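You operate a simulated robot arm through the tools that you are given. There is no shell and no other tool. Be economical: measure what you need, move in short steps, check, and stop when the job is done.

The job below is to be done with a simulated two-armed robot. You get a single attempt, and the scene is never put back.

## Task
Pick up the bottle from the shelf under the pipe bench with one hand, pass it to the other hand and put it on the top of the square table. Set down upright: bottle.
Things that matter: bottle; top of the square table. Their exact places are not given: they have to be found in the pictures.

It is judged by the outcome, as a careful person would: the job done as asked, and still so three seconds after it is handed in. It fails if anything else is knocked over, pushed out of place, dropped, spilled or broken.

## Robot
Two 7-joint arms with two-finger grippers on one trunk, on a base that drives. Base frame: it is fixed to the floor where the robot stands at the start and does not move with it; the origin is under the middle of the robot, x ahead of it, y to its left, z up. Units: mm, rad, N and s.
The left shoulder is at the start at [60, 123, 895], the right one opposite. With the tool pointing down near the work surface each hand reaches from about 100 to 680 mm from the robot's upright axis, wherever it stands, measured 20 degrees to its own side. Places, roughly: top of the square table [400, 1600, 800]. Payload 1.47 kg a hand.
The TCP of each hand is the grasp point between the finger pads, 16 mm short of the fingertips. In the tool frame z runs along the fingers and y along their closing line. The gripper opens to 87 mm. The gripper's body begins 55 mm behind the TCP.
Orientation is that of the tool frame in the base frame, as [roll, pitch, yaw] about the fixed x, y, z axes, in that order (R = Rz(yaw) Ry(pitch) Rx(roll)). With the fingers straight down and closing along the base's y, the tool's x points along the base's -x, its y along +y and its z along -z.

## Interface
- The arms move only by the tool jog_arm. It takes "left_plan", "right_plan" or both (then of equal length, played together; a hand with none holds still); each is a list of rows, each a list of 7 numbers: the shift along the base's x, y, z in mm, then the turn, a rotation vector about the base's x, y, z in rad, then the finger opening in mm, from 0 to 87. In form: [[tx, ty, tz, ax, ay, az, fingers], ...]. A call has 1 to 12 rows; each row shifts and turns the commanded pose from where the row before left it. Each row takes 0.2 s and may step no farther than 50 mm and 0.15 rad from the row before; otherwise, or with a gripper value out of range, the whole call is refused. Where a pose cannot be reached the arm comes as near as it can. A force on the tool above 40 N (or 10 N above the force at the start of the call, whichever is more), or a blocked arm, ends the call early, and 0.2 s more pass. Each finger travels about 153 mm/s and halts on what it meets, pressing with about 28 N; the grip force reading is that of the motor and also rises with nothing between the fingers. The clock runs only during rows and for 0.2 s after the last one: add rows that do not move to give the fingers time. It gives the time, the measured TCP pose, the force on the tool (base axes), the opening and the grip force at its end, in the units of the frame above (readings bear some noise), with the torque about the TCP (base axes, N m) and any sound that the robot's microphone picked up.
- Cameras (640 x 400 px; columns grow to the right, rows downward): "scene" is now at [76.9, -4.4, 1436.5]; the picture's right is [-0.07, -1.00, 0.00], its down [-0.86, 0.06, -0.50] and it looks along [0.50, -0.04, -0.87] (base axes); focal length 263 px, centre (320, 200). "left" rides on the left gripper at [73, -12, -90] in its tool frame; the picture's right is [0.16, 0.99, 0.00], its down [-0.72, 0.12, -0.68] and it looks along [-0.67, 0.11, 0.73] (tool axes); focal length 247 px, centre (320, 200). "right" rides on the right gripper at [73, 12, -90] in its tool frame; the picture's right is [-0.16, 0.99, 0.00], its down [-0.72, -0.12, -0.68] and it looks along [-0.67, -0.11, 0.73] (tool axes); focal length 247 px, centre (320, 200).
- snapshot(camera): a new picture of that camera. No time passes.
- move_column(by): slides the trunk up (or, below 0, down) by that many mm; the arms and the scene camera ride with it, the base frame stays. It gives what a move gives, with no picture.
- roll_base(legs): drives the robot by 1 to 6 legs, each [ahead, left, turn to the left] in mm, mm and rad, along the robot's own axes; the way and the turn of a leg run together, so that a leg with both is an arc; at most 1500 mm and 3.142 rad a leg. The arms and the cameras ride along, it lands a little off, and it stops where it bumps. It gives what a move gives.
- pan_tilt(pan, tilt): turns the head with the scene camera to pan (to the left, within 2.094 rad either way) and tilt (down, from -0.506 to 1.204), counted from straight ahead of the robot. It gives what a move gives.
- locate(camera, pixels): for up to 12 pixels [column, row] of the newest picture of that camera ("zoom" is the newest enlarged one), the place [x, y, z] in the base frame of the surface seen there, good to about 3 mm. No time passes.
- close_up(camera, box): a new picture of the part [left, top, right, bottom] of that camera's present view, enlarged. No time passes.
- close_job(): hands the job in; it is judged then, once.

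Work in short steps. Measure before you move; look again where a grasp or a placing could have gone wrong, and mend it. You have 80 turns and 62 pictures in all, those below and enlarged ones among them. Open the grippers and draw the arms clear of the work before you hand the job in, unless the task says otherwise; then end with one line.

The tools are called after "Call:" as name(argument=value, ...) on one line, values as JSON. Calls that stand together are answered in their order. jog_arm: Moves the arms, as the interface text tells. Its arguments: {"type":"object","properties":{"left_plan":{"type":"array","items":{"type":"array","items":{"type":"number"}}},"right_plan":{"type":"array","items":{"type":"array","items":{"type":"number"}}}},"required":[]} The other tools are called the same way: move_column (by) slides the trunk up or down; roll_base (legs) drives the base; pan_tilt (pan, tilt) turns the head that bears the scene camera; snapshot (camera) takes a picture; locate (camera, pixels) gives the place of the surface under pixels of a picture; close_up (camera, box) takes an enlarged picture of a part of a camera's view; close_job () hands the job in.

At the start:

```text
t: 0.0
left_tcp_pos: [378.1, 111.7, 748.0]
left_tcp_rot: [3.141, 0.0, -3.141]
left_contact_force: [0.2, 1.0, -0.2]
left_torque: [0.01, 0.0, 0.04]
left_width: 87.1
left_gripper_force: 0.0
right_tcp_pos: [355.3, -167.9, 703.2]
right_tcp_rot: [-3.141, -0.002, -3.14]
right_contact_force: [0.5, -0.1, 0.2]
right_torque: [-0.02, -0.01, 0.02]
right_width: 87.0
right_gripper_force: 0.0
trunk travel left (down, up): [-50.0, 180.0]
robot x, y, heading: [-1.3, 0.9, 0.002]
head pan, tilt: [-0.073, 1.047]
```

scene: 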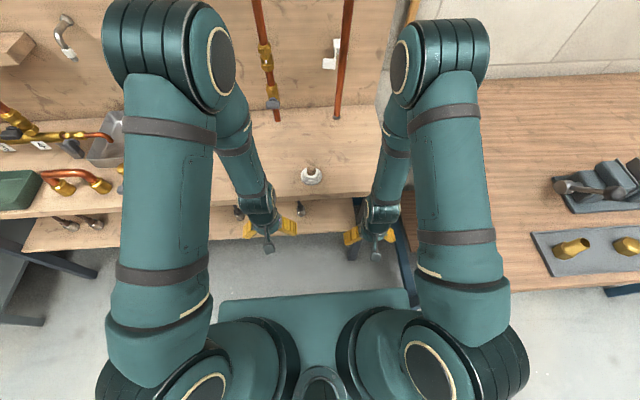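
right: 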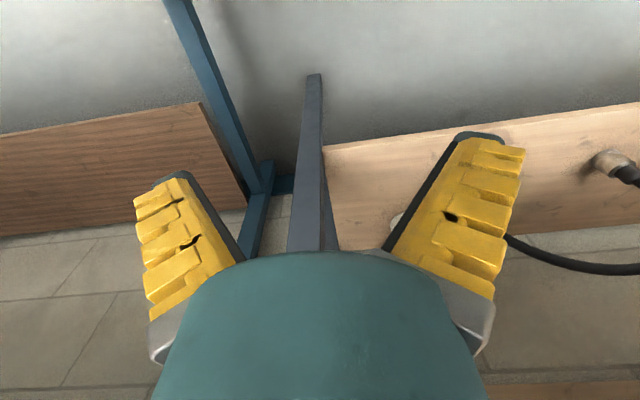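
left: 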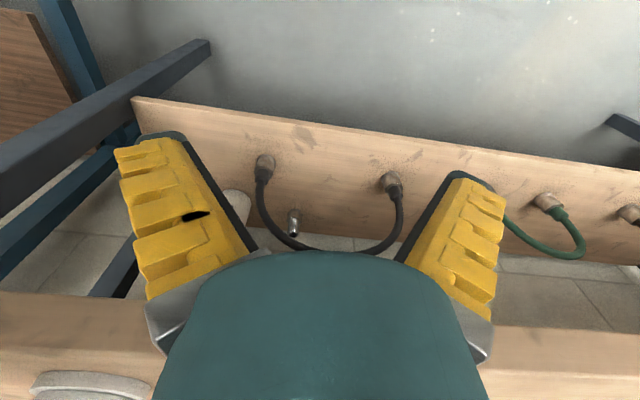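

The first views show the bench ahead, with a shelf beneath it at about (150,235). I take a fresh look with the head turned a bit left and tilted less.

Call:
pan_tilt(pan=0.5, tilt=0.8)

Call:
snapshot(camera="scene")

Call:
pan_tilt(pan=1.5, tilt=0.7)

Call:
snapshot(camera="scene")

```text
t: 1.0
left_tcp_pos: [376.2, 111.8, 748.1]
left_tcp_rot: [3.14, 0.0, 3.14]
left_contact_force: [-0.3, 0.0, 0.3]
left_torque: [-0.03, 0.04, -0.02]
left_width: 87.0
left_gripper_force: 0.0
right_tcp_pos: [354.8, -169.7, 702.5]
right_tcp_rot: [-3.141, 0.0, -3.141]
right_contact_force: [0.9, -0.4, -1.0]
right_torque: [0.01, 0.01, -0.01]
right_width: 87.1
right_gripper_force: 0.2
trunk travel left (down, up): [-50.0, 180.0]
robot x, y, heading: [1.4, -1.4, -0.002]
head pan, tilt: [0.499, 0.799]
```

```text
58 pictures are left
```

scene: 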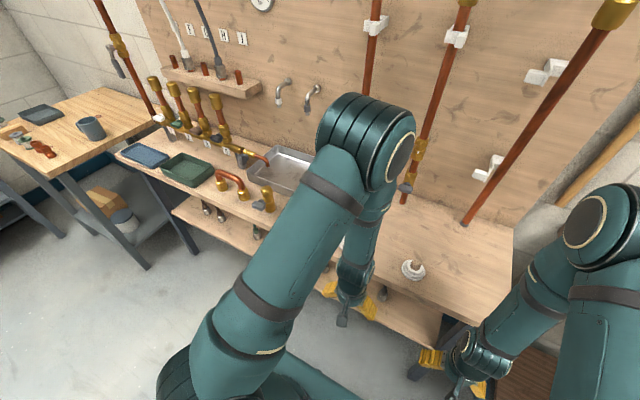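

```text
t: 2.2
left_tcp_pos: [376.1, 110.7, 748.3]
left_tcp_rot: [3.141, 0.001, 3.141]
left_contact_force: [-0.6, 1.0, 0.3]
left_torque: [0.02, 0.0, -0.01]
left_width: 86.9
left_gripper_force: 0.0
right_tcp_pos: [356.0, -169.8, 702.3]
right_tcp_rot: [-3.141, -0.001, -3.142]
right_contact_force: [-0.8, 0.5, 1.0]
right_torque: [-0.04, 0.01, 0.01]
right_width: 86.9
right_gripper_force: 0.1
trunk travel left (down, up): [-50.0, 180.0]
robot x, y, heading: [-0.9, 1.3, -0.001]
head pan, tilt: [1.499, 0.7]
```

```text
57 pictures are left
```

scene: 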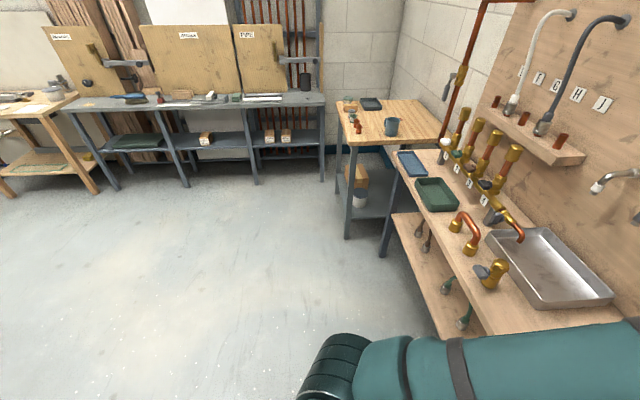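

The square table with the mug is at (390,118) in the last view. The bottle isn't visible yet, so I measure the table and bench and look at the shelf through the hand cameras.

Call:
locate(camera="scene", pixels=[[342, 143], [442, 138], [336, 100], [412, 100], [390, 148], [370, 125], [400, 185], [440, 230], [430, 280], [465, 310], [350, 200], [450, 330]])

Call:
close_up(camera="left", box=[180, 120, 420, 270])

Call:
locate(camera="left", pixels=[[237, 203], [294, 222], [390, 180], [265, 162], [350, 120], [350, 190], [560, 160], [140, 100], [80, 310], [100, 385], [550, 340], [600, 390]])

```text
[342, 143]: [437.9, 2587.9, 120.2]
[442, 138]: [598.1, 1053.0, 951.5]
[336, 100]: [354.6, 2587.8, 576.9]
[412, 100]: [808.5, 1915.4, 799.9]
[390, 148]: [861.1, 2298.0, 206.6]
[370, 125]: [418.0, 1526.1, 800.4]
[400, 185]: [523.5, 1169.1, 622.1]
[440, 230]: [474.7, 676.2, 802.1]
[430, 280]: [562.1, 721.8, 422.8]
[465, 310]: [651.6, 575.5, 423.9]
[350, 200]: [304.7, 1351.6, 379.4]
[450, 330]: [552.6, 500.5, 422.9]
```

```text
2.67 times, centred on (300, 195) of left
```

zoom: 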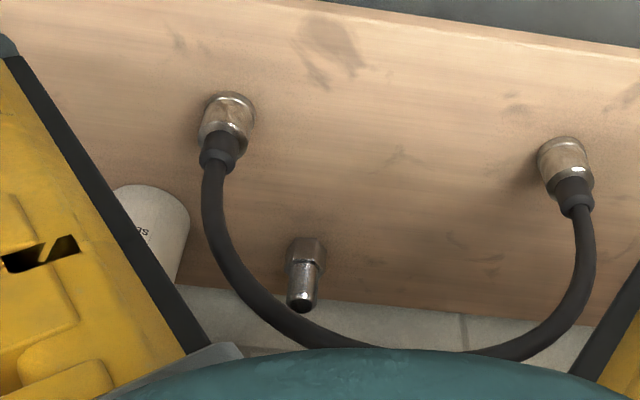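

```text
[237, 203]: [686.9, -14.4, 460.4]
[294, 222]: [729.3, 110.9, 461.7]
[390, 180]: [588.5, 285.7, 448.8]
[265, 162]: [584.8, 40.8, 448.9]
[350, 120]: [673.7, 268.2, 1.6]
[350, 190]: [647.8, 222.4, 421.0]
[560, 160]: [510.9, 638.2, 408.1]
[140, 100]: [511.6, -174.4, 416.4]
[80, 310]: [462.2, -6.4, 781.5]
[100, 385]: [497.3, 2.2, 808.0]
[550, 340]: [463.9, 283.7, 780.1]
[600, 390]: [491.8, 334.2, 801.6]
```

A white labelled cylinder stands on the shelf near (687,-14,460), behind the bench edge at x≈462. I back off 500 mm to see under the bench with the head camera.

Call:
roll_base(legs=[[-600, 0, 0]])

Call:
pan_tilt(pan=0, tilt=0.65)

Call:
snapshot(camera="scene")

Call:
snapshot(camera="left")

```text
t: 5.6
left_tcp_pos: [-213.5, 110.9, 747.2]
left_tcp_rot: [3.141, -0.001, 3.134]
left_contact_force: [0.2, 0.6, 0.0]
left_torque: [0.02, 0.0, 0.02]
left_width: 87.0
left_gripper_force: 0.1
right_tcp_pos: [-238.6, -169.3, 702.5]
right_tcp_rot: [-3.141, -0.002, 3.135]
right_contact_force: [0.3, -0.6, -0.1]
right_torque: [-0.01, 0.0, -0.03]
right_width: 87.0
right_gripper_force: 0.1
trunk travel left (down, up): [-50.0, 180.0]
robot x, y, heading: [-595.1, 2.8, -0.007]
head pan, tilt: [1.499, 0.7]
```

```text
t: 7.2
left_tcp_pos: [-214.4, 109.8, 747.6]
left_tcp_rot: [-3.141, 0.001, 3.133]
left_contact_force: [0.4, -0.4, 0.7]
left_torque: [0.0, 0.01, -0.01]
left_width: 87.1
left_gripper_force: 0.1
right_tcp_pos: [-238.5, -169.5, 702.4]
right_tcp_rot: [-3.142, 0.0, 3.132]
right_contact_force: [-0.4, 0.1, 0.0]
right_torque: [0.01, 0.0, 0.01]
right_width: 87.0
right_gripper_force: 0.0
trunk travel left (down, up): [-50.0, 180.0]
robot x, y, heading: [-594.6, 5.1, -0.007]
head pan, tilt: [0.0, 0.649]
```

```text
55 pictures are left
```

scene: 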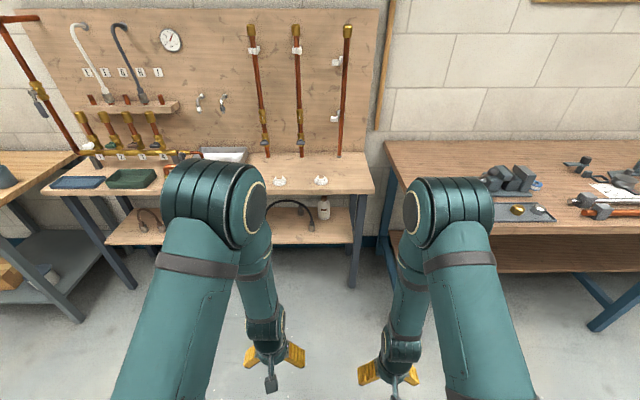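

```text
54 pictures are left
```

left: 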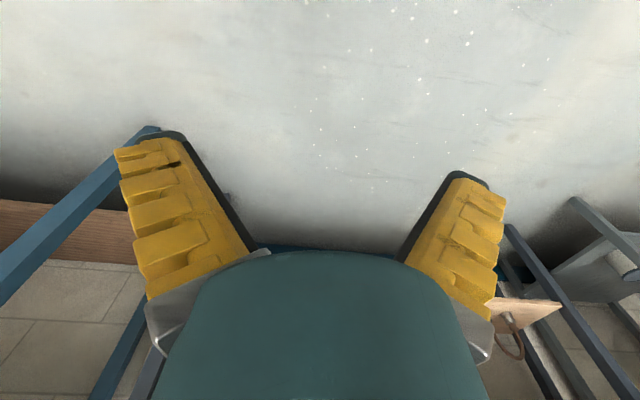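

The bottle is visible at (324,207), between a black hose loop on its left and the bench leg on its right. I enlarge that part.

Call:
close_up(camera="scene", box=[264, 165, 376, 235])

```text
5.71 times, centred on (320, 200) of scene
```

zoom: 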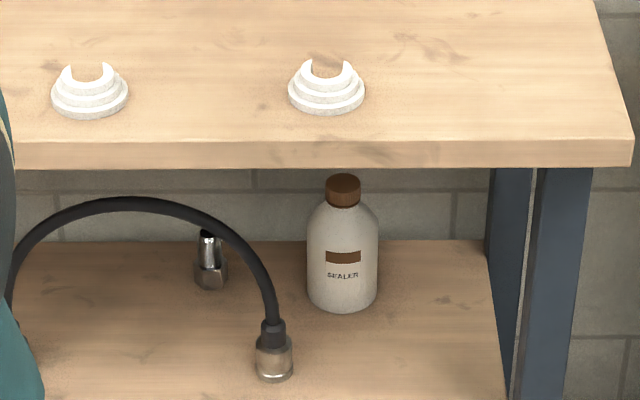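

Call:
locate(camera="zoom", pixels=[[343, 180], [343, 195], [343, 240], [343, 300], [310, 250], [375, 250], [343, 330], [275, 365], [140, 200], [265, 260], [210, 270], [343, 150]])

Call:
locate(camera="zoom", pixels=[[500, 300], [560, 300], [343, 390], [420, 165], [490, 390], [420, 243], [420, 215], [328, 195], [358, 195], [625, 160]])

```text
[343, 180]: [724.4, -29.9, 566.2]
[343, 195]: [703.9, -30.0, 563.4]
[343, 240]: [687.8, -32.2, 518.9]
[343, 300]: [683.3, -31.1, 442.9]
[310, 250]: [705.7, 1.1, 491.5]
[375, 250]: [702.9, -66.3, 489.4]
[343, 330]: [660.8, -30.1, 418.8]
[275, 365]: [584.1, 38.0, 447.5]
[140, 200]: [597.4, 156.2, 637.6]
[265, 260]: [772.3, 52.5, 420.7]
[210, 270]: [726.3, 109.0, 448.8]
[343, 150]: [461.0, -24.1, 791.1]
```

```text
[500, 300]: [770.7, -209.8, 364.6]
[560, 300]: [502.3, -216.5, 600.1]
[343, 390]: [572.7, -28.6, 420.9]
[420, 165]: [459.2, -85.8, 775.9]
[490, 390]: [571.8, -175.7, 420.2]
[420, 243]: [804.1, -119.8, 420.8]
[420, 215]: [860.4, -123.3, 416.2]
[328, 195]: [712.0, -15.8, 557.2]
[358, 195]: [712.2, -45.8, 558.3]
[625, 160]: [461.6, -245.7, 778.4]
```

The bottle stands with its axis at about (718,-32). It is about 70 mm wide, with its base at z≈421 and its brown cap at about z 545–575. The hose fitting is at (585,40) and the front right leg at (502,-216). The plan: right hand grips the body from the front, fingers pitched about 26° down, then the left takes the cap from above. While clear of the bench, I lower the trunk and pose the arms.

Call:
move_column(by=-50)

Call:
jog_arm(left_plan=[[-25, 0, 40, 0, 0, 0, 87], [-25, 0, 40, 0, 0, 0, 87], [-25, 0, 40, 0, 0, 0, 87], [-25, 0, 40, 0, 0, 0, 87], [0, 0, 30, 0, 0, 0, 87], [0, 0, 0, 0, 0, 0, 87], [0, 0, 0, 0, 0, 0, 87], [0, 0, 0, 0, 0, 0, 87], [0, 0, 0, 0, 0, 0, 87], [0, 0, 0, 0, 0, 0, 87]], right_plan=[[18, 0, -14, 0, -0.14, 0, 87], [18, 0, -14, 0, -0.14, 0, 87], [18, 0, -14, 0, -0.14, 0, 87], [18, 0, -14, 0, -0.14, 0, 87], [18, 0, -14, 0, -0.14, 0, 87], [18, 0, -14, 0, -0.14, 0, 87], [18, 0, -14, 0, -0.14, 0, 87], [18, 0, -14, 0, -0.14, 0, 87], [0, 5, 0, 0, 0, 0.125, 87], [0, 5, 0, 0, 0, 0.125, 87]])

Call:
snapshot(camera="scene")

Call:
snapshot(camera="right")

```text
t: 8.1
left_tcp_pos: [-213.8, 111.5, 698.6]
left_tcp_rot: [3.141, -0.001, 3.134]
left_contact_force: [0.4, 0.0, 0.6]
left_torque: [0.04, -0.02, 0.01]
left_width: 86.9
left_gripper_force: 0.0
right_tcp_pos: [-239.3, -170.4, 652.6]
right_tcp_rot: [-3.14, -0.001, 3.133]
right_contact_force: [0.1, -1.0, 0.5]
right_torque: [0.0, -0.02, 0.0]
right_width: 87.2
right_gripper_force: 0.0
trunk travel left (down, up): [0.0, 230.0]
robot x, y, heading: [-593.5, 4.1, -0.007]
head pan, tilt: [0.0, 0.649]
```

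```text
t: 10.3
left_tcp_pos: [-275.3, 99.7, 892.9]
left_tcp_rot: [-3.141, 0.0, 3.131]
left_contact_force: [-0.2, -0.1, -0.2]
left_torque: [-0.04, 0.05, -0.02]
left_width: 86.9
left_gripper_force: 0.2
left hand out of reach, approached as far as the arm can: row 3, 4
right_tcp_pos: [-95.8, -161.2, 540.5]
right_tcp_rot: [3.122, 1.121, -2.912]
right_contact_force: [0.0, 0.2, 0.6]
right_torque: [0.0, 0.0, 0.02]
right_width: 87.1
right_gripper_force: 0.1
trunk travel left (down, up): [0.0, 230.0]
robot x, y, heading: [-595.2, 0.6, -0.009]
head pan, tilt: [0.0, 0.649]
```

```text
52 pictures are left
```

scene: 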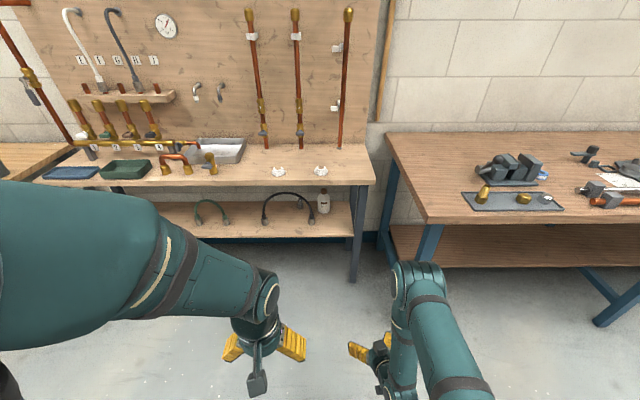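

```text
51 pictures are left
```

right: 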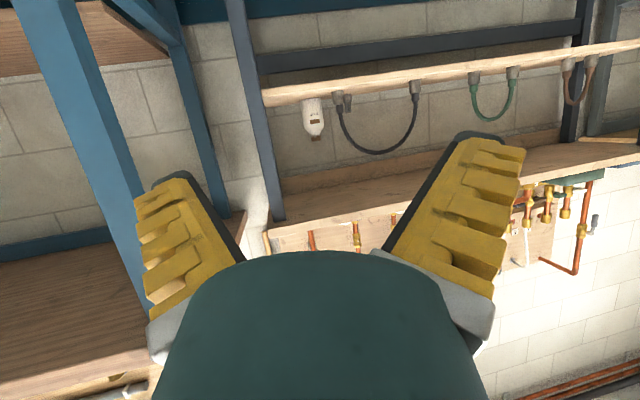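

The posture looks good and the bottle is in the clear. I measure the right arm's elbow and forearm against the bench and the right-hand table.

Call:
locate(camera="scene", pixels=[[420, 265], [400, 290], [440, 290], [445, 270], [430, 320], [400, 340], [470, 380], [395, 380], [258, 375], [430, 180], [400, 160], [430, 222]])

```text
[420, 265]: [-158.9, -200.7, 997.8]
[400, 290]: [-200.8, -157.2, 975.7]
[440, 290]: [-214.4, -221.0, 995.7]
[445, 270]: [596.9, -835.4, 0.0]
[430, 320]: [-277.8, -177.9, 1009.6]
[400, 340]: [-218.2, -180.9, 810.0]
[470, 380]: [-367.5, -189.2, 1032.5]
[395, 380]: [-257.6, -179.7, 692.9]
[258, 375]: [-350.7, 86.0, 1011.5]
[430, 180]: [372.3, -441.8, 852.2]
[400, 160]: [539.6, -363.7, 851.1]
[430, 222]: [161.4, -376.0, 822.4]
```

The elbow is high (z≈1000 at x≈-180), so near the bench the forearm would cut through the bench top. I will work farther back with the arm nearly straight, so I stretch the right arm out here, still clear of everything.

Call:
jog_arm(right_plan=[[38, 6, -6, 0, 0, 0, 87], [38, 6, -6, 0, 0, 0, 87], [38, 6, -6, 0, 0, 0, 87], [38, 6, -6, 0, 0, 0, 87], [38, 6, -6, 0, 0, 0, 87], [38, 6, -6, 0, 0, 0, 87], [38, 6, -6, 0, 0, 0, 87], [38, 6, -6, 0, 0, 0, 87]])

Call:
snapshot(camera="scene")

```text
t: 12.1
left_tcp_pos: [-275.4, 99.9, 892.8]
left_tcp_rot: [-3.141, 0.0, 3.132]
left_contact_force: [0.4, -0.1, -0.4]
left_torque: [-0.01, -0.02, 0.0]
left_width: 87.0
left_gripper_force: 0.0
right_tcp_pos: [189.1, -115.0, 493.7]
right_tcp_rot: [3.12, 1.118, -2.915]
right_contact_force: [0.4, -0.3, 0.2]
right_torque: [-0.01, -0.03, 0.01]
right_width: 86.8
right_gripper_force: 0.1
right hand out of reach, approached as far as the arm can: row 8
trunk travel left (down, up): [0.0, 230.0]
robot x, y, heading: [-590.4, 3.7, -0.013]
head pan, tilt: [0.0, 0.649]
```

```text
50 pictures are left
```

scene: 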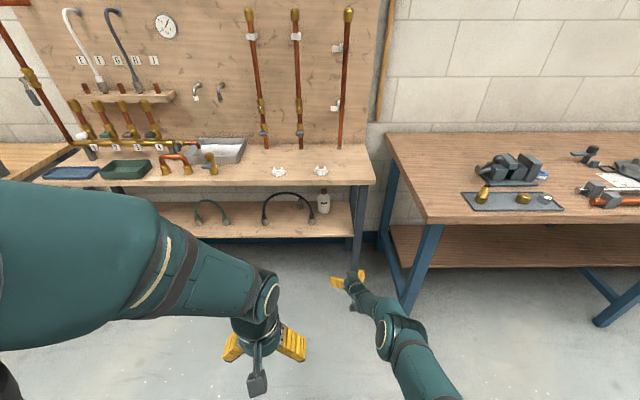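

The arm is now nearly straight, with the TCP about 780 mm ahead of the robot. I measure the arm's profile against the bench edge.

Call:
locate(camera="scene", pixels=[[400, 322], [380, 325], [420, 325], [385, 308], [370, 297], [360, 290], [352, 278], [347, 284], [412, 345], [430, 370], [395, 310], [405, 400]])

Call:
close_up(camera="scene", box=[310, 250, 470, 350])

```text
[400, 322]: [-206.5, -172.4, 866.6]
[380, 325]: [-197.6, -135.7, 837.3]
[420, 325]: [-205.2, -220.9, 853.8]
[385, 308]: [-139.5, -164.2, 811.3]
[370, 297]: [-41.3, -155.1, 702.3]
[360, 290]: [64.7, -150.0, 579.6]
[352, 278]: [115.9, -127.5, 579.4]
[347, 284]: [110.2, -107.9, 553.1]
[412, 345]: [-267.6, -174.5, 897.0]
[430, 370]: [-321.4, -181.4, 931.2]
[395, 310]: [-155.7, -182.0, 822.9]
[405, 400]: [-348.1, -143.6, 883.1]
```

```text
4.00 times, centred on (390, 300) of scene
```

zoom: 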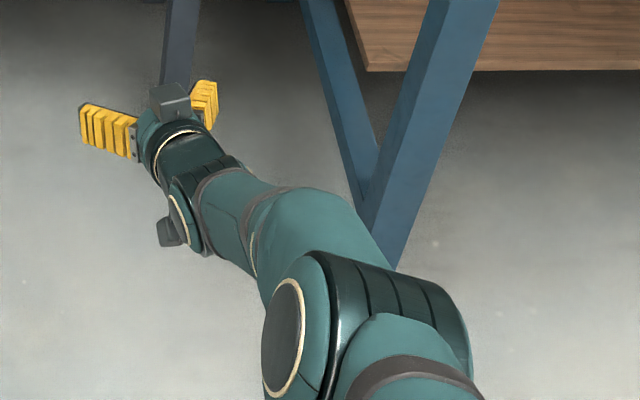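

With the base about 520 mm further on, the forearm top passes the bench edge at z≈720, below the edge's underside at ≈776. I drive most of the way, then check.

Call:
roll_base(legs=[[0, 59, 0], [260, 0, 0]])

Call:
snapshot(camera="scene")

Call:
snapshot(camera="right")

```text
t: 14.8
left_tcp_pos: [-16.7, 156.4, 893.0]
left_tcp_rot: [3.141, 0.0, 3.13]
left_contact_force: [-0.8, 1.0, 0.4]
left_torque: [-0.02, 0.01, 0.05]
left_width: 87.2
left_gripper_force: 0.1
right_tcp_pos: [448.8, -60.1, 494.3]
right_tcp_rot: [3.124, 1.119, -2.913]
right_contact_force: [0.5, 0.2, -0.6]
right_torque: [-0.02, -0.02, 0.01]
right_width: 87.0
right_gripper_force: 0.1
trunk travel left (down, up): [0.0, 230.0]
robot x, y, heading: [-331.7, 58.0, -0.007]
head pan, tilt: [0.0, 0.649]
```

```text
48 pictures are left
```

scene: 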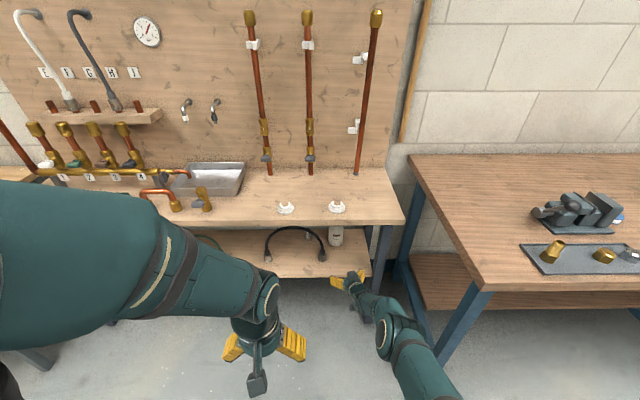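

```text
47 pictures are left
```

right: 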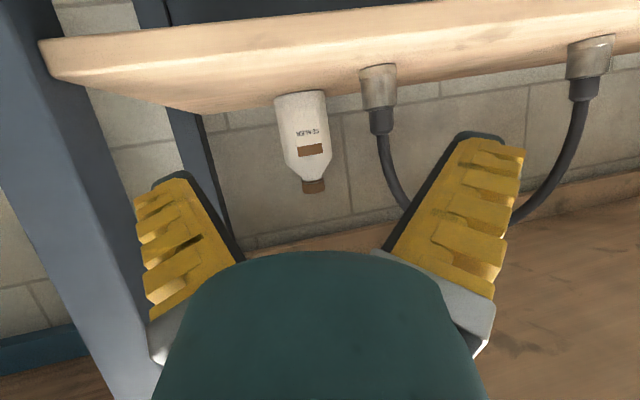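

The hand camera (upside down) shows the bottle at (305,140) with the fitting at (378,90) to its side. I refine the bottle's place from here.

Call:
locate(camera="right", pixels=[[279, 120], [303, 120], [327, 120], [313, 187], [304, 185], [323, 185], [302, 100], [378, 90], [362, 90], [396, 90], [70, 200], [150, 85]])

Call:
locate(camera="scene", pixels=[[336, 236], [336, 230], [367, 240], [385, 240], [322, 256], [345, 276]])

```text
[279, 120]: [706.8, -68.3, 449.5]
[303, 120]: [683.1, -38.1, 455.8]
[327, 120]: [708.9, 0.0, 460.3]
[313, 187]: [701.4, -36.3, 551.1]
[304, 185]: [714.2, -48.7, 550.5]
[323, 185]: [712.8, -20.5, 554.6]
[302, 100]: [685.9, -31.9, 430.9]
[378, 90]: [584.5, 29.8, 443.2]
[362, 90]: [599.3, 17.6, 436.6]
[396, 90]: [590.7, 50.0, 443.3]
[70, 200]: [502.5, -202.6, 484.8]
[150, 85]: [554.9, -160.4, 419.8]
```

```text
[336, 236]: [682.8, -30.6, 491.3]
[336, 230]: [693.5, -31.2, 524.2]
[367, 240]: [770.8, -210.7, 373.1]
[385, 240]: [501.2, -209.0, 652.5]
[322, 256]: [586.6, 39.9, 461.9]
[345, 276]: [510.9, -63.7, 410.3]
```

The bottle axis is at (717,-33) with radius about 35, and the fitting spans y 17–51. I drive to 60 mm short of the grasp point and check.

Call:
roll_base(legs=[[203, 13.5, 0]])

Call:
snapshot(camera="right")

Call:
snapshot(camera="scene")

```text
t: 16.4
left_tcp_pos: [191.5, 166.3, 892.3]
left_tcp_rot: [3.141, 0.0, 3.13]
left_contact_force: [-0.1, 0.0, -0.2]
left_torque: [-0.02, -0.01, 0.02]
left_width: 86.7
left_gripper_force: 0.0
right_tcp_pos: [655.0, -48.8, 493.6]
right_tcp_rot: [3.124, 1.119, -2.913]
right_contact_force: [-0.2, -0.8, 0.7]
right_torque: [0.0, 0.01, 0.0]
right_width: 86.8
right_gripper_force: 0.1
trunk travel left (down, up): [0.0, 230.0]
robot x, y, heading: [-125.7, 70.9, -0.012]
head pan, tilt: [0.0, 0.649]
```

```text
46 pictures are left
```

right: 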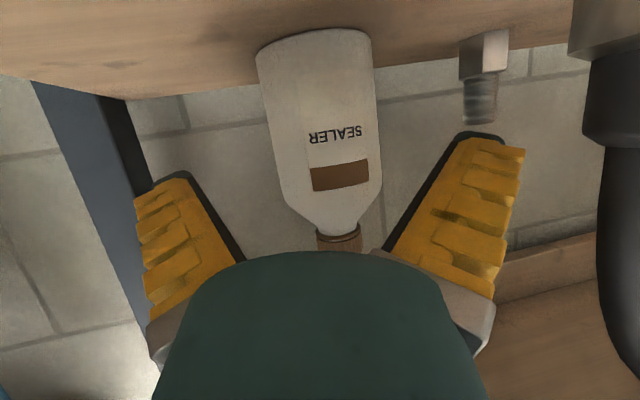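

```text
45 pictures are left
```

scene: 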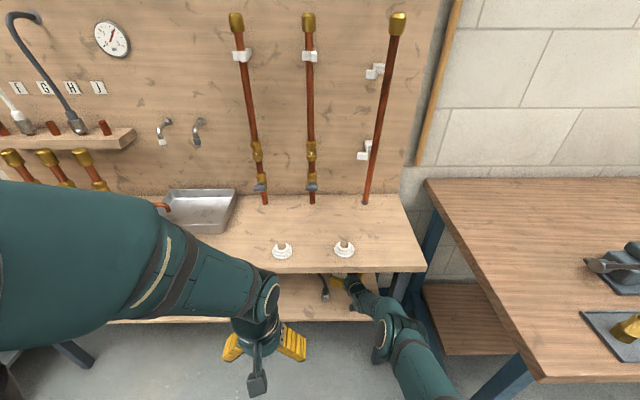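

I check the alignment from the close view: bottle edges at row 110 (262 and 377) and its front face.

Call:
locate(camera="right", pixels=[[266, 110], [318, 110], [373, 110], [275, 150], [375, 150], [320, 80], [339, 240], [320, 238], [358, 236]])

Call:
locate(camera="scene", pixels=[[385, 303], [375, 297], [395, 312], [400, 320], [365, 290], [392, 271], [410, 330]])

```text
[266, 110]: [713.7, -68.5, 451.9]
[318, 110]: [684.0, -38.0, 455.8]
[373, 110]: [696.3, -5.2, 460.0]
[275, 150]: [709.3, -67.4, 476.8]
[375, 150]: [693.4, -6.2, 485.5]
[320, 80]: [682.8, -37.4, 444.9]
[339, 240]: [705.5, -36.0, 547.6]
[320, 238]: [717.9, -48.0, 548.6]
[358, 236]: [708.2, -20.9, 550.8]
```

```text
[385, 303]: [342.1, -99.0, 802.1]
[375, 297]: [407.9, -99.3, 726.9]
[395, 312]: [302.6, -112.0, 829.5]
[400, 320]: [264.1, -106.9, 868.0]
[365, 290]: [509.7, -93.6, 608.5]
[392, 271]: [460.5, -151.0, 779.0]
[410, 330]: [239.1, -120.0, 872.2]
```

The bottle centre is confirmed at (718,-33), so the lateral error is about 1.5 mm. I advance the base the last 58 mm along the tool direction and check.

Call:
roll_base(legs=[[56, 15, 0]])

Call:
snapshot(camera="right")

```text
t: 17.4
left_tcp_pos: [247.1, 180.8, 892.2]
left_tcp_rot: [-3.141, -0.002, 3.129]
left_contact_force: [0.1, -0.2, -0.2]
left_torque: [0.0, 0.02, 0.02]
left_width: 87.0
left_gripper_force: 0.0
right_tcp_pos: [712.0, -35.0, 494.1]
right_tcp_rot: [3.124, 1.119, -2.914]
right_contact_force: [0.6, 0.7, -0.3]
right_torque: [-0.02, -0.03, 0.02]
right_width: 86.6
right_gripper_force: 0.0
trunk travel left (down, up): [0.0, 230.0]
robot x, y, heading: [-72.2, 86.8, -0.014]
head pan, tilt: [0.0, 0.649]
```

```text
44 pictures are left
```

right: 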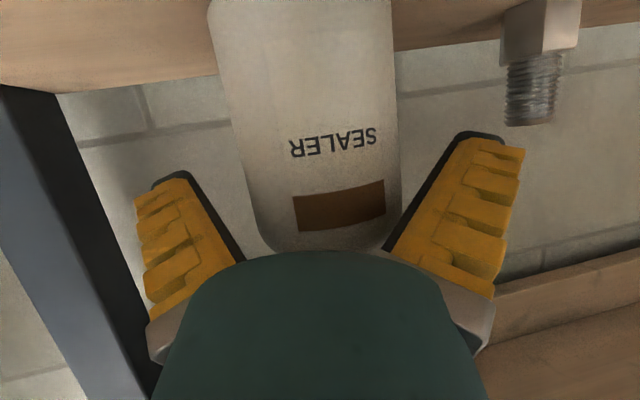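

The TCP is at (712,-35,494) with no contact force. I close the fingers slowly.

Call:
jog_arm(right_plan=[[0, 0, 0, 0, 0, 0, 80], [0, 0, 0, 0, 0, 0, 74], [0, 0, 0, 0, 0, 0, 68], [0, 0, 0, 0, 0, 0, 50], [0, 0, 0, 0, 0, 0, 40], [0, 0, 0, 0, 0, 0, 40]])

Call:
snapshot(camera="right")

```text
t: 18.8
left_tcp_pos: [246.4, 180.4, 893.4]
left_tcp_rot: [-3.14, -0.001, 3.129]
left_contact_force: [1.0, 0.4, 0.3]
left_torque: [0.01, -0.02, 0.01]
left_width: 87.0
left_gripper_force: 0.0
right_tcp_pos: [710.5, -35.2, 494.5]
right_tcp_rot: [3.125, 1.121, -2.916]
right_contact_force: [0.7, 1.4, 0.8]
right_torque: [0.05, -0.17, 0.02]
right_width: 65.6
right_gripper_force: 27.7
trunk travel left (down, up): [0.0, 230.0]
robot x, y, heading: [-69.3, 83.6, -0.008]
head pan, tilt: [0.0, 0.649]
```

```text
43 pictures are left
```

right: 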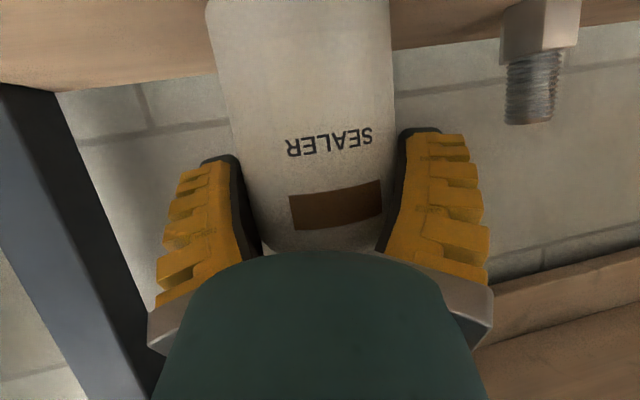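

Gripped at width 65.6 mm and 28 N. I lift 30 mm and look.

Call:
jog_arm(right_plan=[[0, 0, 8, 0, 0, 0, 40], [0, 0, 10, 0, 0, 0, 40], [0, 0, 12, 0, 0, 0, 40], [0, 0, 0, 0, 0, 0, 40]])

Call:
snapshot(camera="right")

Call:
snapshot(camera="scene")

```text
t: 20.0
left_tcp_pos: [244.4, 180.5, 895.1]
left_tcp_rot: [3.142, 0.0, 3.131]
left_contact_force: [0.5, 0.4, 0.3]
left_torque: [0.04, 0.02, -0.01]
left_width: 87.2
left_gripper_force: 0.2
right_tcp_pos: [690.1, -27.3, 498.9]
right_tcp_rot: [3.092, 1.08, -2.935]
right_contact_force: [-0.1, 0.1, -3.3]
right_torque: [-0.02, 0.04, 0.0]
right_width: 66.1
right_gripper_force: 28.2
trunk travel left (down, up): [0.0, 230.0]
robot x, y, heading: [-70.9, 85.3, -0.013]
head pan, tilt: [0.0, 0.649]
stopped in row 4 (right hand): the arm was blocked; the commanded pose is now the measured one
```

```text
42 pictures are left
```

right: 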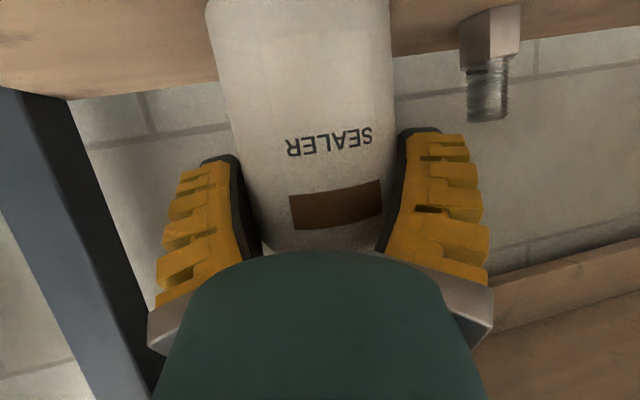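

```text
41 pictures are left
```

scene: 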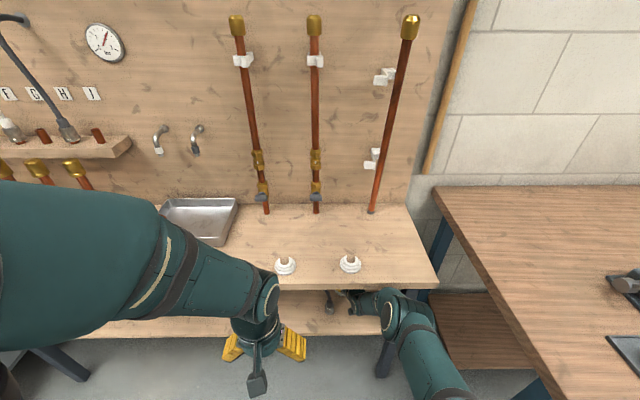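

The arm got blocked. The hand moved 20 mm back and only 5 mm up, and the elbow now seems close to the bench edge at (400,305). I measure it before moving again.

Call:
close_up(camera="scene", box=[320, 255, 480, 355])

Call:
locate(camera="zoom", pixels=[[300, 150], [320, 200], [240, 170], [210, 170], [380, 170], [300, 135], [340, 300], [260, 450], [250, 380], [150, 180], [260, 280], [420, 150]])

```text
4.00 times, centred on (400, 305) of scene
```

zoom: 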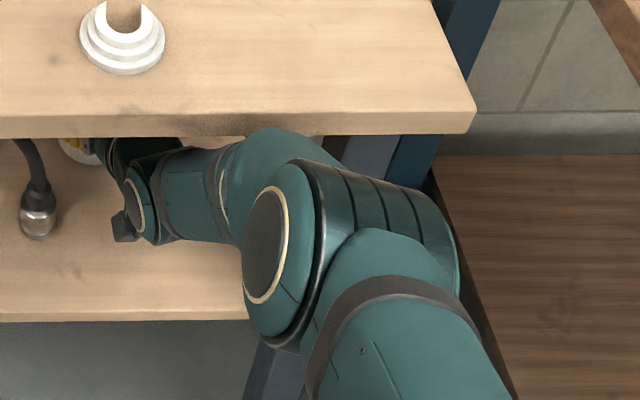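

```text
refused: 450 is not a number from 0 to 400
```

The forearm just under the elbow has come up against the front edge of the bench. Backing the base away frees it: I reverse 60 mm and slightly right, away from the hose fitting.

Call:
roll_base(legs=[[-60, -14, 0]])

Call:
snapshot(camera="right")

Call:
close_up(camera="scene", box=[280, 230, 480, 355])

Call:
locate(camera="zoom", pixels=[[340, 200], [360, 230], [300, 220], [320, 205], [380, 190], [280, 200], [420, 230], [350, 190]])

```text
t: 21.0
left_tcp_pos: [185.7, 167.5, 893.5]
left_tcp_rot: [-3.141, 0.001, 3.128]
left_contact_force: [0.0, 0.2, 0.9]
left_torque: [-0.02, 0.01, 0.02]
left_width: 87.3
left_gripper_force: 0.1
right_tcp_pos: [630.9, -39.9, 499.9]
right_tcp_rot: [3.094, 1.081, -2.934]
right_contact_force: [0.5, -0.3, -3.7]
right_torque: [-0.05, 0.06, 0.01]
right_width: 65.8
right_gripper_force: 28.2
trunk travel left (down, up): [0.0, 230.0]
robot x, y, heading: [-131.5, 74.7, -0.013]
head pan, tilt: [0.0, 0.649]
```

```text
39 pictures are left
```

right: 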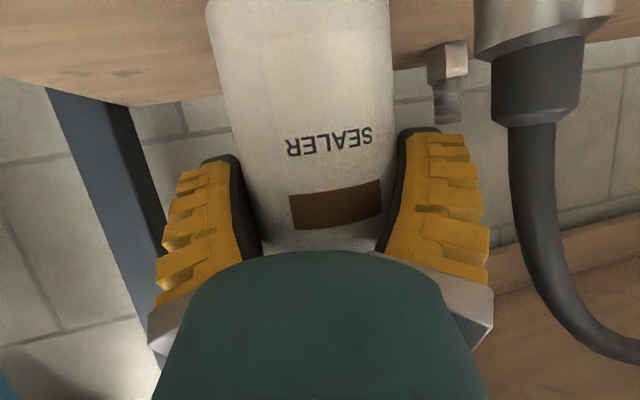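

```text
3.20 times, centred on (380, 292) of scene
```

zoom: 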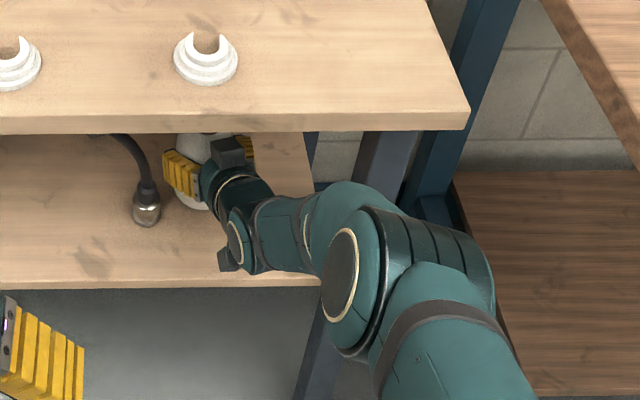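

```text
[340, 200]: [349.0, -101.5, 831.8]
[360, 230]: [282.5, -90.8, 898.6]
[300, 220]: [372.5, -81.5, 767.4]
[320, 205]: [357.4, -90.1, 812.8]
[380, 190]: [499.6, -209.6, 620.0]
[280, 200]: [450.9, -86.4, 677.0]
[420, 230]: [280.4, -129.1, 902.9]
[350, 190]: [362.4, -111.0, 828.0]
```

Free again and the bottle is held clear (steady -3.7 N). I reverse out of the shelf, moving a bit right to clear the fitting, then straight back.

Call:
roll_base(legs=[[-60, -20, 0], [-340, 0, 0]])

Call:
snapshot(camera="scene")

```text
t: 23.8
left_tcp_pos: [-218.6, 153.9, 893.8]
left_tcp_rot: [3.14, 0.0, 3.134]
left_contact_force: [0.2, -0.2, -0.3]
left_torque: [-0.02, 0.01, 0.04]
left_width: 86.9
left_gripper_force: 0.0
right_tcp_pos: [230.0, -51.8, 500.0]
right_tcp_rot: [3.093, 1.082, -2.928]
right_contact_force: [0.0, -0.2, -4.1]
right_torque: [-0.02, 0.05, 0.0]
right_width: 65.1
right_gripper_force: 27.6
trunk travel left (down, up): [0.0, 230.0]
robot x, y, heading: [-535.9, 53.9, -0.007]
head pan, tilt: [0.0, 0.649]
```

```text
37 pictures are left
```

scene: 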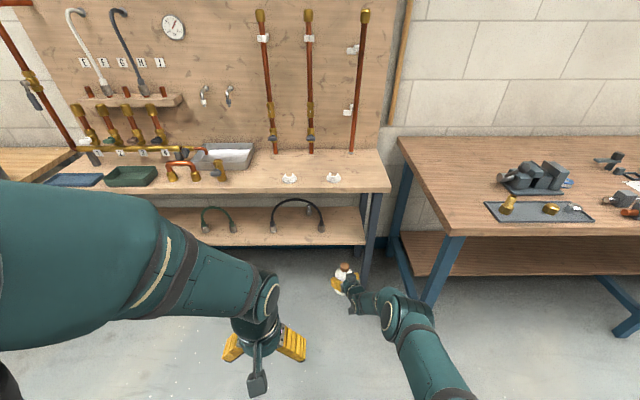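

The bottle is out, upright and held. I raise the trunk 200 mm, draw the right hand back in front of the robot, and take out the 0.04 rad tilt from the block.

Call:
move_column(by=200)

Call:
jog_arm(right_plan=[[-30, 5, 0, -0.001, -0.01, -0.004, 40], [-36, 5, 0, -0.001, -0.01, -0.003, 40], [-36, 5, 0, -0.001, -0.01, -0.003, 40], [-36, 6, 0, -0.002, -0.009, -0.003, 40], [-36, 6, 0, 0, 0, 0, 40], [-36, 6, 0, 0, 0, 0, 40], [-36, 6, 0, 0, 0, 0, 40], [-36, 6, 0, 0, 0, 0, 40], [0, 0, 0, 0, 0, 0, 40]])

Call:
pan_tilt(pan=0, tilt=0.9)

Call:
snapshot(camera="scene")

Call:
snapshot(camera="left")

```text
t: 26.0
left_tcp_pos: [-218.1, 154.7, 1092.4]
left_tcp_rot: [-3.141, 0.0, 3.133]
left_contact_force: [-0.5, -0.2, 0.7]
left_torque: [-0.02, 0.01, -0.01]
left_width: 86.9
left_gripper_force: 0.0
right_tcp_pos: [228.2, -52.4, 698.2]
right_tcp_rot: [3.094, 1.08, -2.93]
right_contact_force: [0.0, 0.6, -5.0]
right_torque: [-0.01, 0.05, 0.03]
right_width: 65.1
right_gripper_force: 28.0
trunk travel left (down, up): [-200.0, 30.0]
robot x, y, heading: [-534.3, 59.4, -0.009]
head pan, tilt: [0.0, 0.649]
```

```text
t: 28.0
left_tcp_pos: [-217.5, 153.2, 1092.4]
left_tcp_rot: [-3.14, -0.002, 3.132]
left_contact_force: [0.0, -1.0, 0.4]
left_torque: [0.04, 0.01, -0.01]
left_width: 86.9
left_gripper_force: 0.0
right_tcp_pos: [-51.6, -6.7, 700.5]
right_tcp_rot: [3.123, 1.119, -2.916]
right_contact_force: [-0.6, -0.4, -4.9]
right_torque: [0.0, 0.06, 0.0]
right_width: 62.9
right_gripper_force: 27.9
trunk travel left (down, up): [-200.0, 30.0]
robot x, y, heading: [-535.3, 56.1, -0.007]
head pan, tilt: [0.0, 0.649]
```

```text
t: 28.7
left_tcp_pos: [-217.9, 152.6, 1093.0]
left_tcp_rot: [-3.141, 0.0, 3.132]
left_contact_force: [0.0, -0.5, -0.3]
left_torque: [0.0, 0.0, 0.02]
left_width: 87.1
left_gripper_force: 0.1
right_tcp_pos: [-52.7, -6.8, 699.6]
right_tcp_rot: [3.121, 1.12, -2.917]
right_contact_force: [-0.1, -0.7, -4.4]
right_torque: [-0.04, 0.02, -0.02]
right_width: 62.7
right_gripper_force: 27.9
trunk travel left (down, up): [-200.0, 30.0]
robot x, y, heading: [-537.6, 56.3, -0.007]
head pan, tilt: [0.0, 0.901]
```

```text
36 pictures are left
```

scene: 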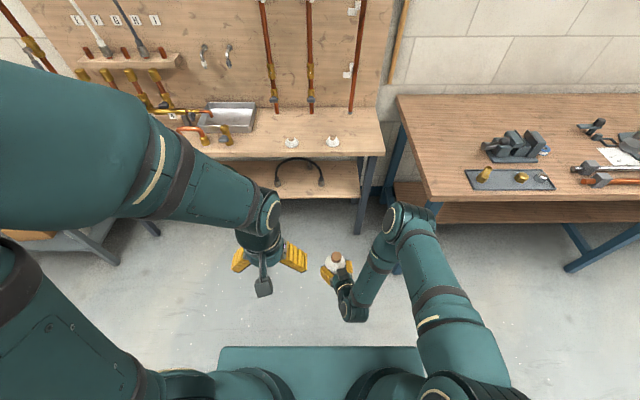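

```text
35 pictures are left
```

left: 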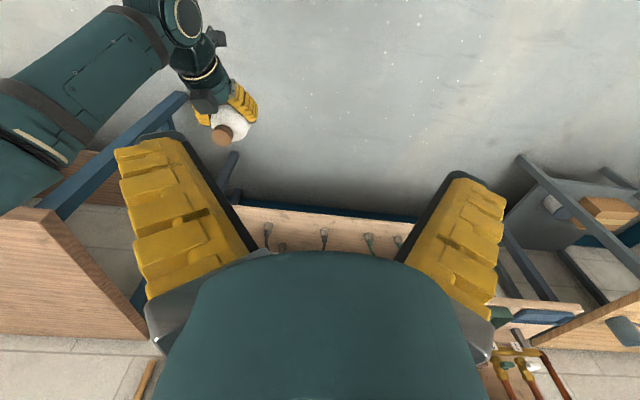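

The grip width has dropped from 65.6 to 62.7 mm, so the bottle may be slipping. I look closely before moving.

Call:
close_up(camera="scene", box=[296, 230, 392, 290])

Call:
locate(camera="zoom", pixels=[[275, 180], [250, 180], [302, 180], [275, 165], [235, 225], [200, 240], [310, 230], [180, 290], [335, 220], [260, 250]])

Call:
snapshot(camera="right")

```text
6.67 times, centred on (344, 260) of scene
```

zoom: 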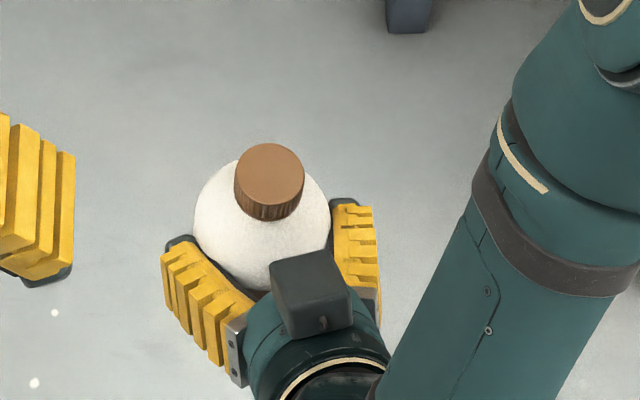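

```text
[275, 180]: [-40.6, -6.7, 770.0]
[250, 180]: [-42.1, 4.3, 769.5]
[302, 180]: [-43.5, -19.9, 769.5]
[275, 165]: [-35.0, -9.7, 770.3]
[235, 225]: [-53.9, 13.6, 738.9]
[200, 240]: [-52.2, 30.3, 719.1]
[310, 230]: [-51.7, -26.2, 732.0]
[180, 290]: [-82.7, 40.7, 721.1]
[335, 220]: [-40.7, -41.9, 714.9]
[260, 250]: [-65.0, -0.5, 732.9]
```

```text
33 pictures are left
```

right: 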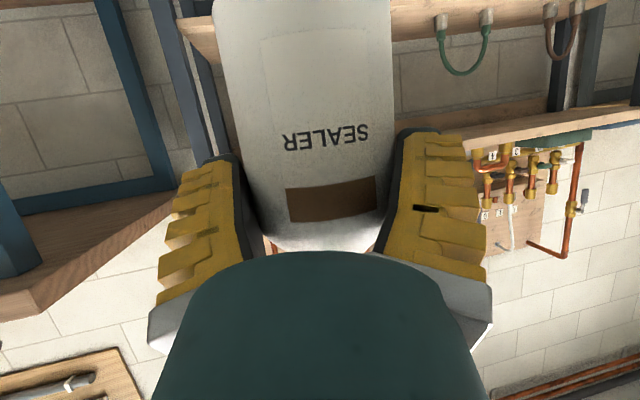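

The cap top is centred at about (-39,-6.5) at z 770, and the bottle has settled a few mm but is still well held. Before bringing the left hand over it, I check the space around the right forearm.

Call:
locate(camera="scene", pixels=[[375, 265], [360, 285], [385, 245], [395, 215], [352, 300], [345, 285], [370, 270], [388, 225], [264, 285], [263, 225], [340, 263], [405, 230]])

```text
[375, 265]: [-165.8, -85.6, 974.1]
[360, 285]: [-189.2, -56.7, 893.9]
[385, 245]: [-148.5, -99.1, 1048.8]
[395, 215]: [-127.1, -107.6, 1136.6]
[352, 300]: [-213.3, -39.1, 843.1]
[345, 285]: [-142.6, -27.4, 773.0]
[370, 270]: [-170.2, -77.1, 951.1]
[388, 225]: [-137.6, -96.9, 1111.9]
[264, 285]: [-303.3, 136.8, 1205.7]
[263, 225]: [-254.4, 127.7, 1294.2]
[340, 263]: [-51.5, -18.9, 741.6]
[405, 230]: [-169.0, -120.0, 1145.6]
```

There is room, but the left camera pod would come close to the right wrist. So I yaw the left hand -0.45 rad as I bring it over the cap at z 880.

Call:
jog_arm(left_plan=[[25.6, -22.8, -30, 0, 0, -0.15, 87], [25.6, -22.8, -30, 0, 0, -0.15, 87], [25.6, -22.8, -30, 0, 0, -0.15, 87], [25.6, -22.8, -30, 0, 0, 0, 87], [25.6, -22.8, -30, 0, 0, 0, 87], [25.6, -22.8, -30, 0, 0, 0, 87], [25.6, -22.8, -33, 0, 0, 0, 87], [0, 0, 0, 0, 0, 0, 87]])

Call:
snapshot(camera="scene")

Call:
snapshot(camera="left")

```text
t: 30.5
left_tcp_pos: [-39.0, -5.3, 880.1]
left_tcp_rot: [3.14, -0.001, 2.685]
left_contact_force: [0.0, 0.1, -0.7]
left_torque: [0.0, -0.02, -0.01]
left_width: 86.6
left_gripper_force: 0.0
right_tcp_pos: [-52.8, -6.4, 700.9]
right_tcp_rot: [3.121, 1.119, -2.914]
right_contact_force: [0.9, 0.1, -4.6]
right_torque: [0.02, 0.07, -0.05]
right_width: 62.7
right_gripper_force: 28.0
trunk travel left (down, up): [-200.0, 30.0]
robot x, y, heading: [-534.9, 49.8, -0.011]
head pan, tilt: [0.0, 0.901]
```

```text
32 pictures are left
```

scene: 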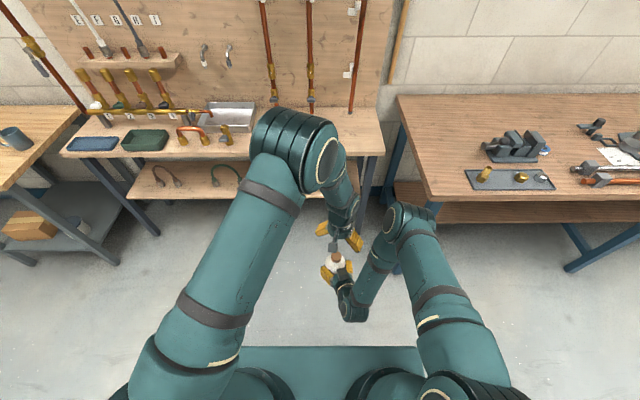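

```text
31 pictures are left
```

left: 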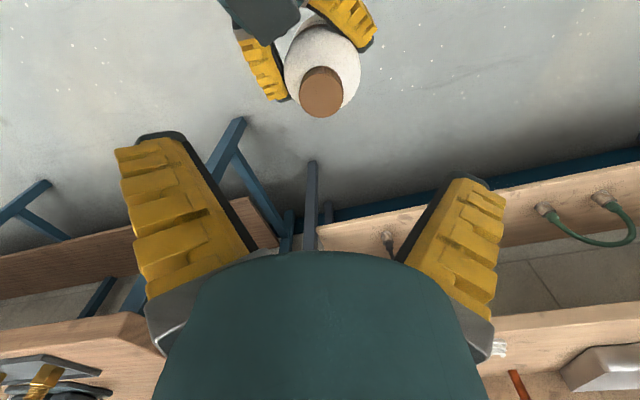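

Width is stable at 62.7 mm. I measure the cap from the left camera at (322,90).

Call:
locate(camera="left", pixels=[[322, 92], [303, 88], [340, 88], [322, 70], [322, 114], [310, 108], [334, 108], [350, 55], [295, 60]])

Call:
close_up(camera="left", box=[200, 0, 440, 150])

```text
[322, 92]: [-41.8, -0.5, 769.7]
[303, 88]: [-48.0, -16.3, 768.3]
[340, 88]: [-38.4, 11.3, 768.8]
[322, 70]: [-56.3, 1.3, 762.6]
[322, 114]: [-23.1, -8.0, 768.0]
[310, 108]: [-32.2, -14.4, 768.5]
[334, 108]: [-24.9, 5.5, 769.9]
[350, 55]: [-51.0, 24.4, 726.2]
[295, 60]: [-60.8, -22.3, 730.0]
```

```text
2.67 times, centred on (320, 75) of left
```

zoom: 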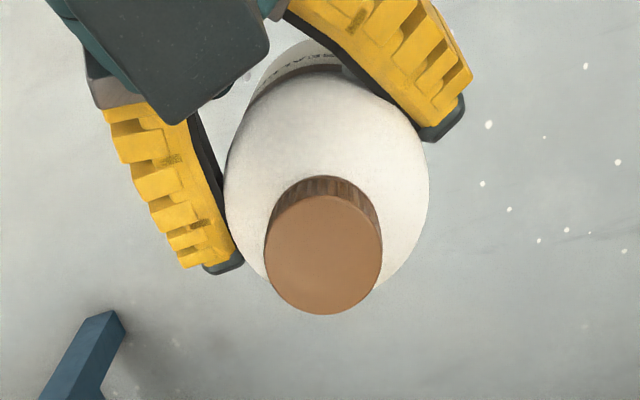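

The cap centre is about (-39.5,-4), within a few mm of the left TCP. I narrow to 60 mm and descend to z≈760.

Call:
jog_arm(left_plan=[[0, 0, -30, 0, 0, 0, 60], [0, 0, -30, 0, 0, 0, 60], [0, 0, -25, 0, 0, 0, 60], [0, 0, -20, 0, 0, 0, 60], [0, 1, -15, 0, 0, 0, 60], [0, 0, 0, 0, 0, 0, 60]])

Call:
close_up(camera="scene", box=[280, 215, 408, 295])

Call:
snapshot(camera="left")

```text
t: 31.9
left_tcp_pos: [-38.1, -4.9, 758.6]
left_tcp_rot: [3.141, 0.0, 2.683]
left_contact_force: [0.3, -0.4, -0.2]
left_torque: [-0.03, 0.01, -0.01]
left_width: 64.6
left_gripper_force: 2.9
right_tcp_pos: [-52.7, -7.1, 699.9]
right_tcp_rot: [3.123, 1.118, -2.918]
right_contact_force: [0.0, 1.1, -4.3]
right_torque: [-0.02, 0.06, 0.0]
right_width: 62.4
right_gripper_force: 27.9
trunk travel left (down, up): [-200.0, 30.0]
robot x, y, heading: [-535.3, 54.1, -0.009]
head pan, tilt: [0.0, 0.901]
```

```text
5.00 times, centred on (344, 255) of scene
```

zoom: 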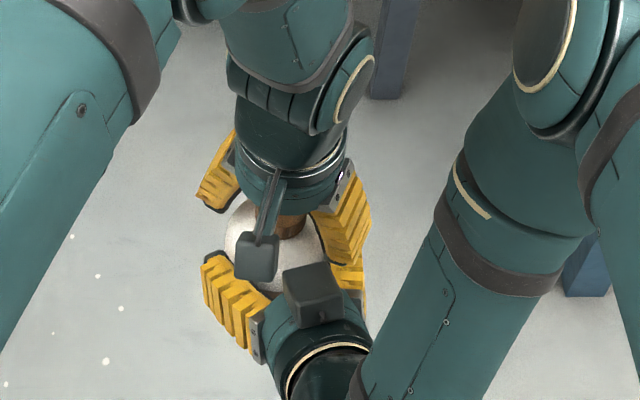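

```text
28 pictures are left
```

left: 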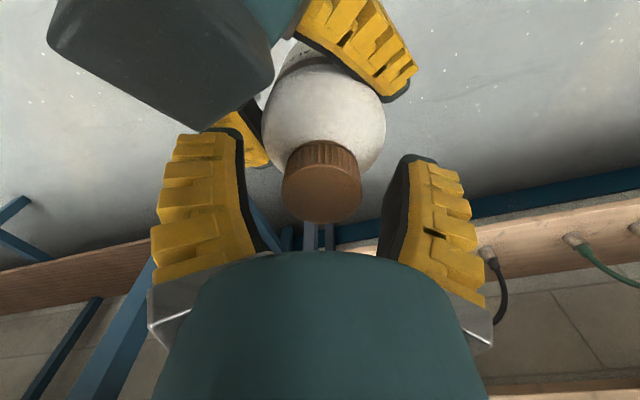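

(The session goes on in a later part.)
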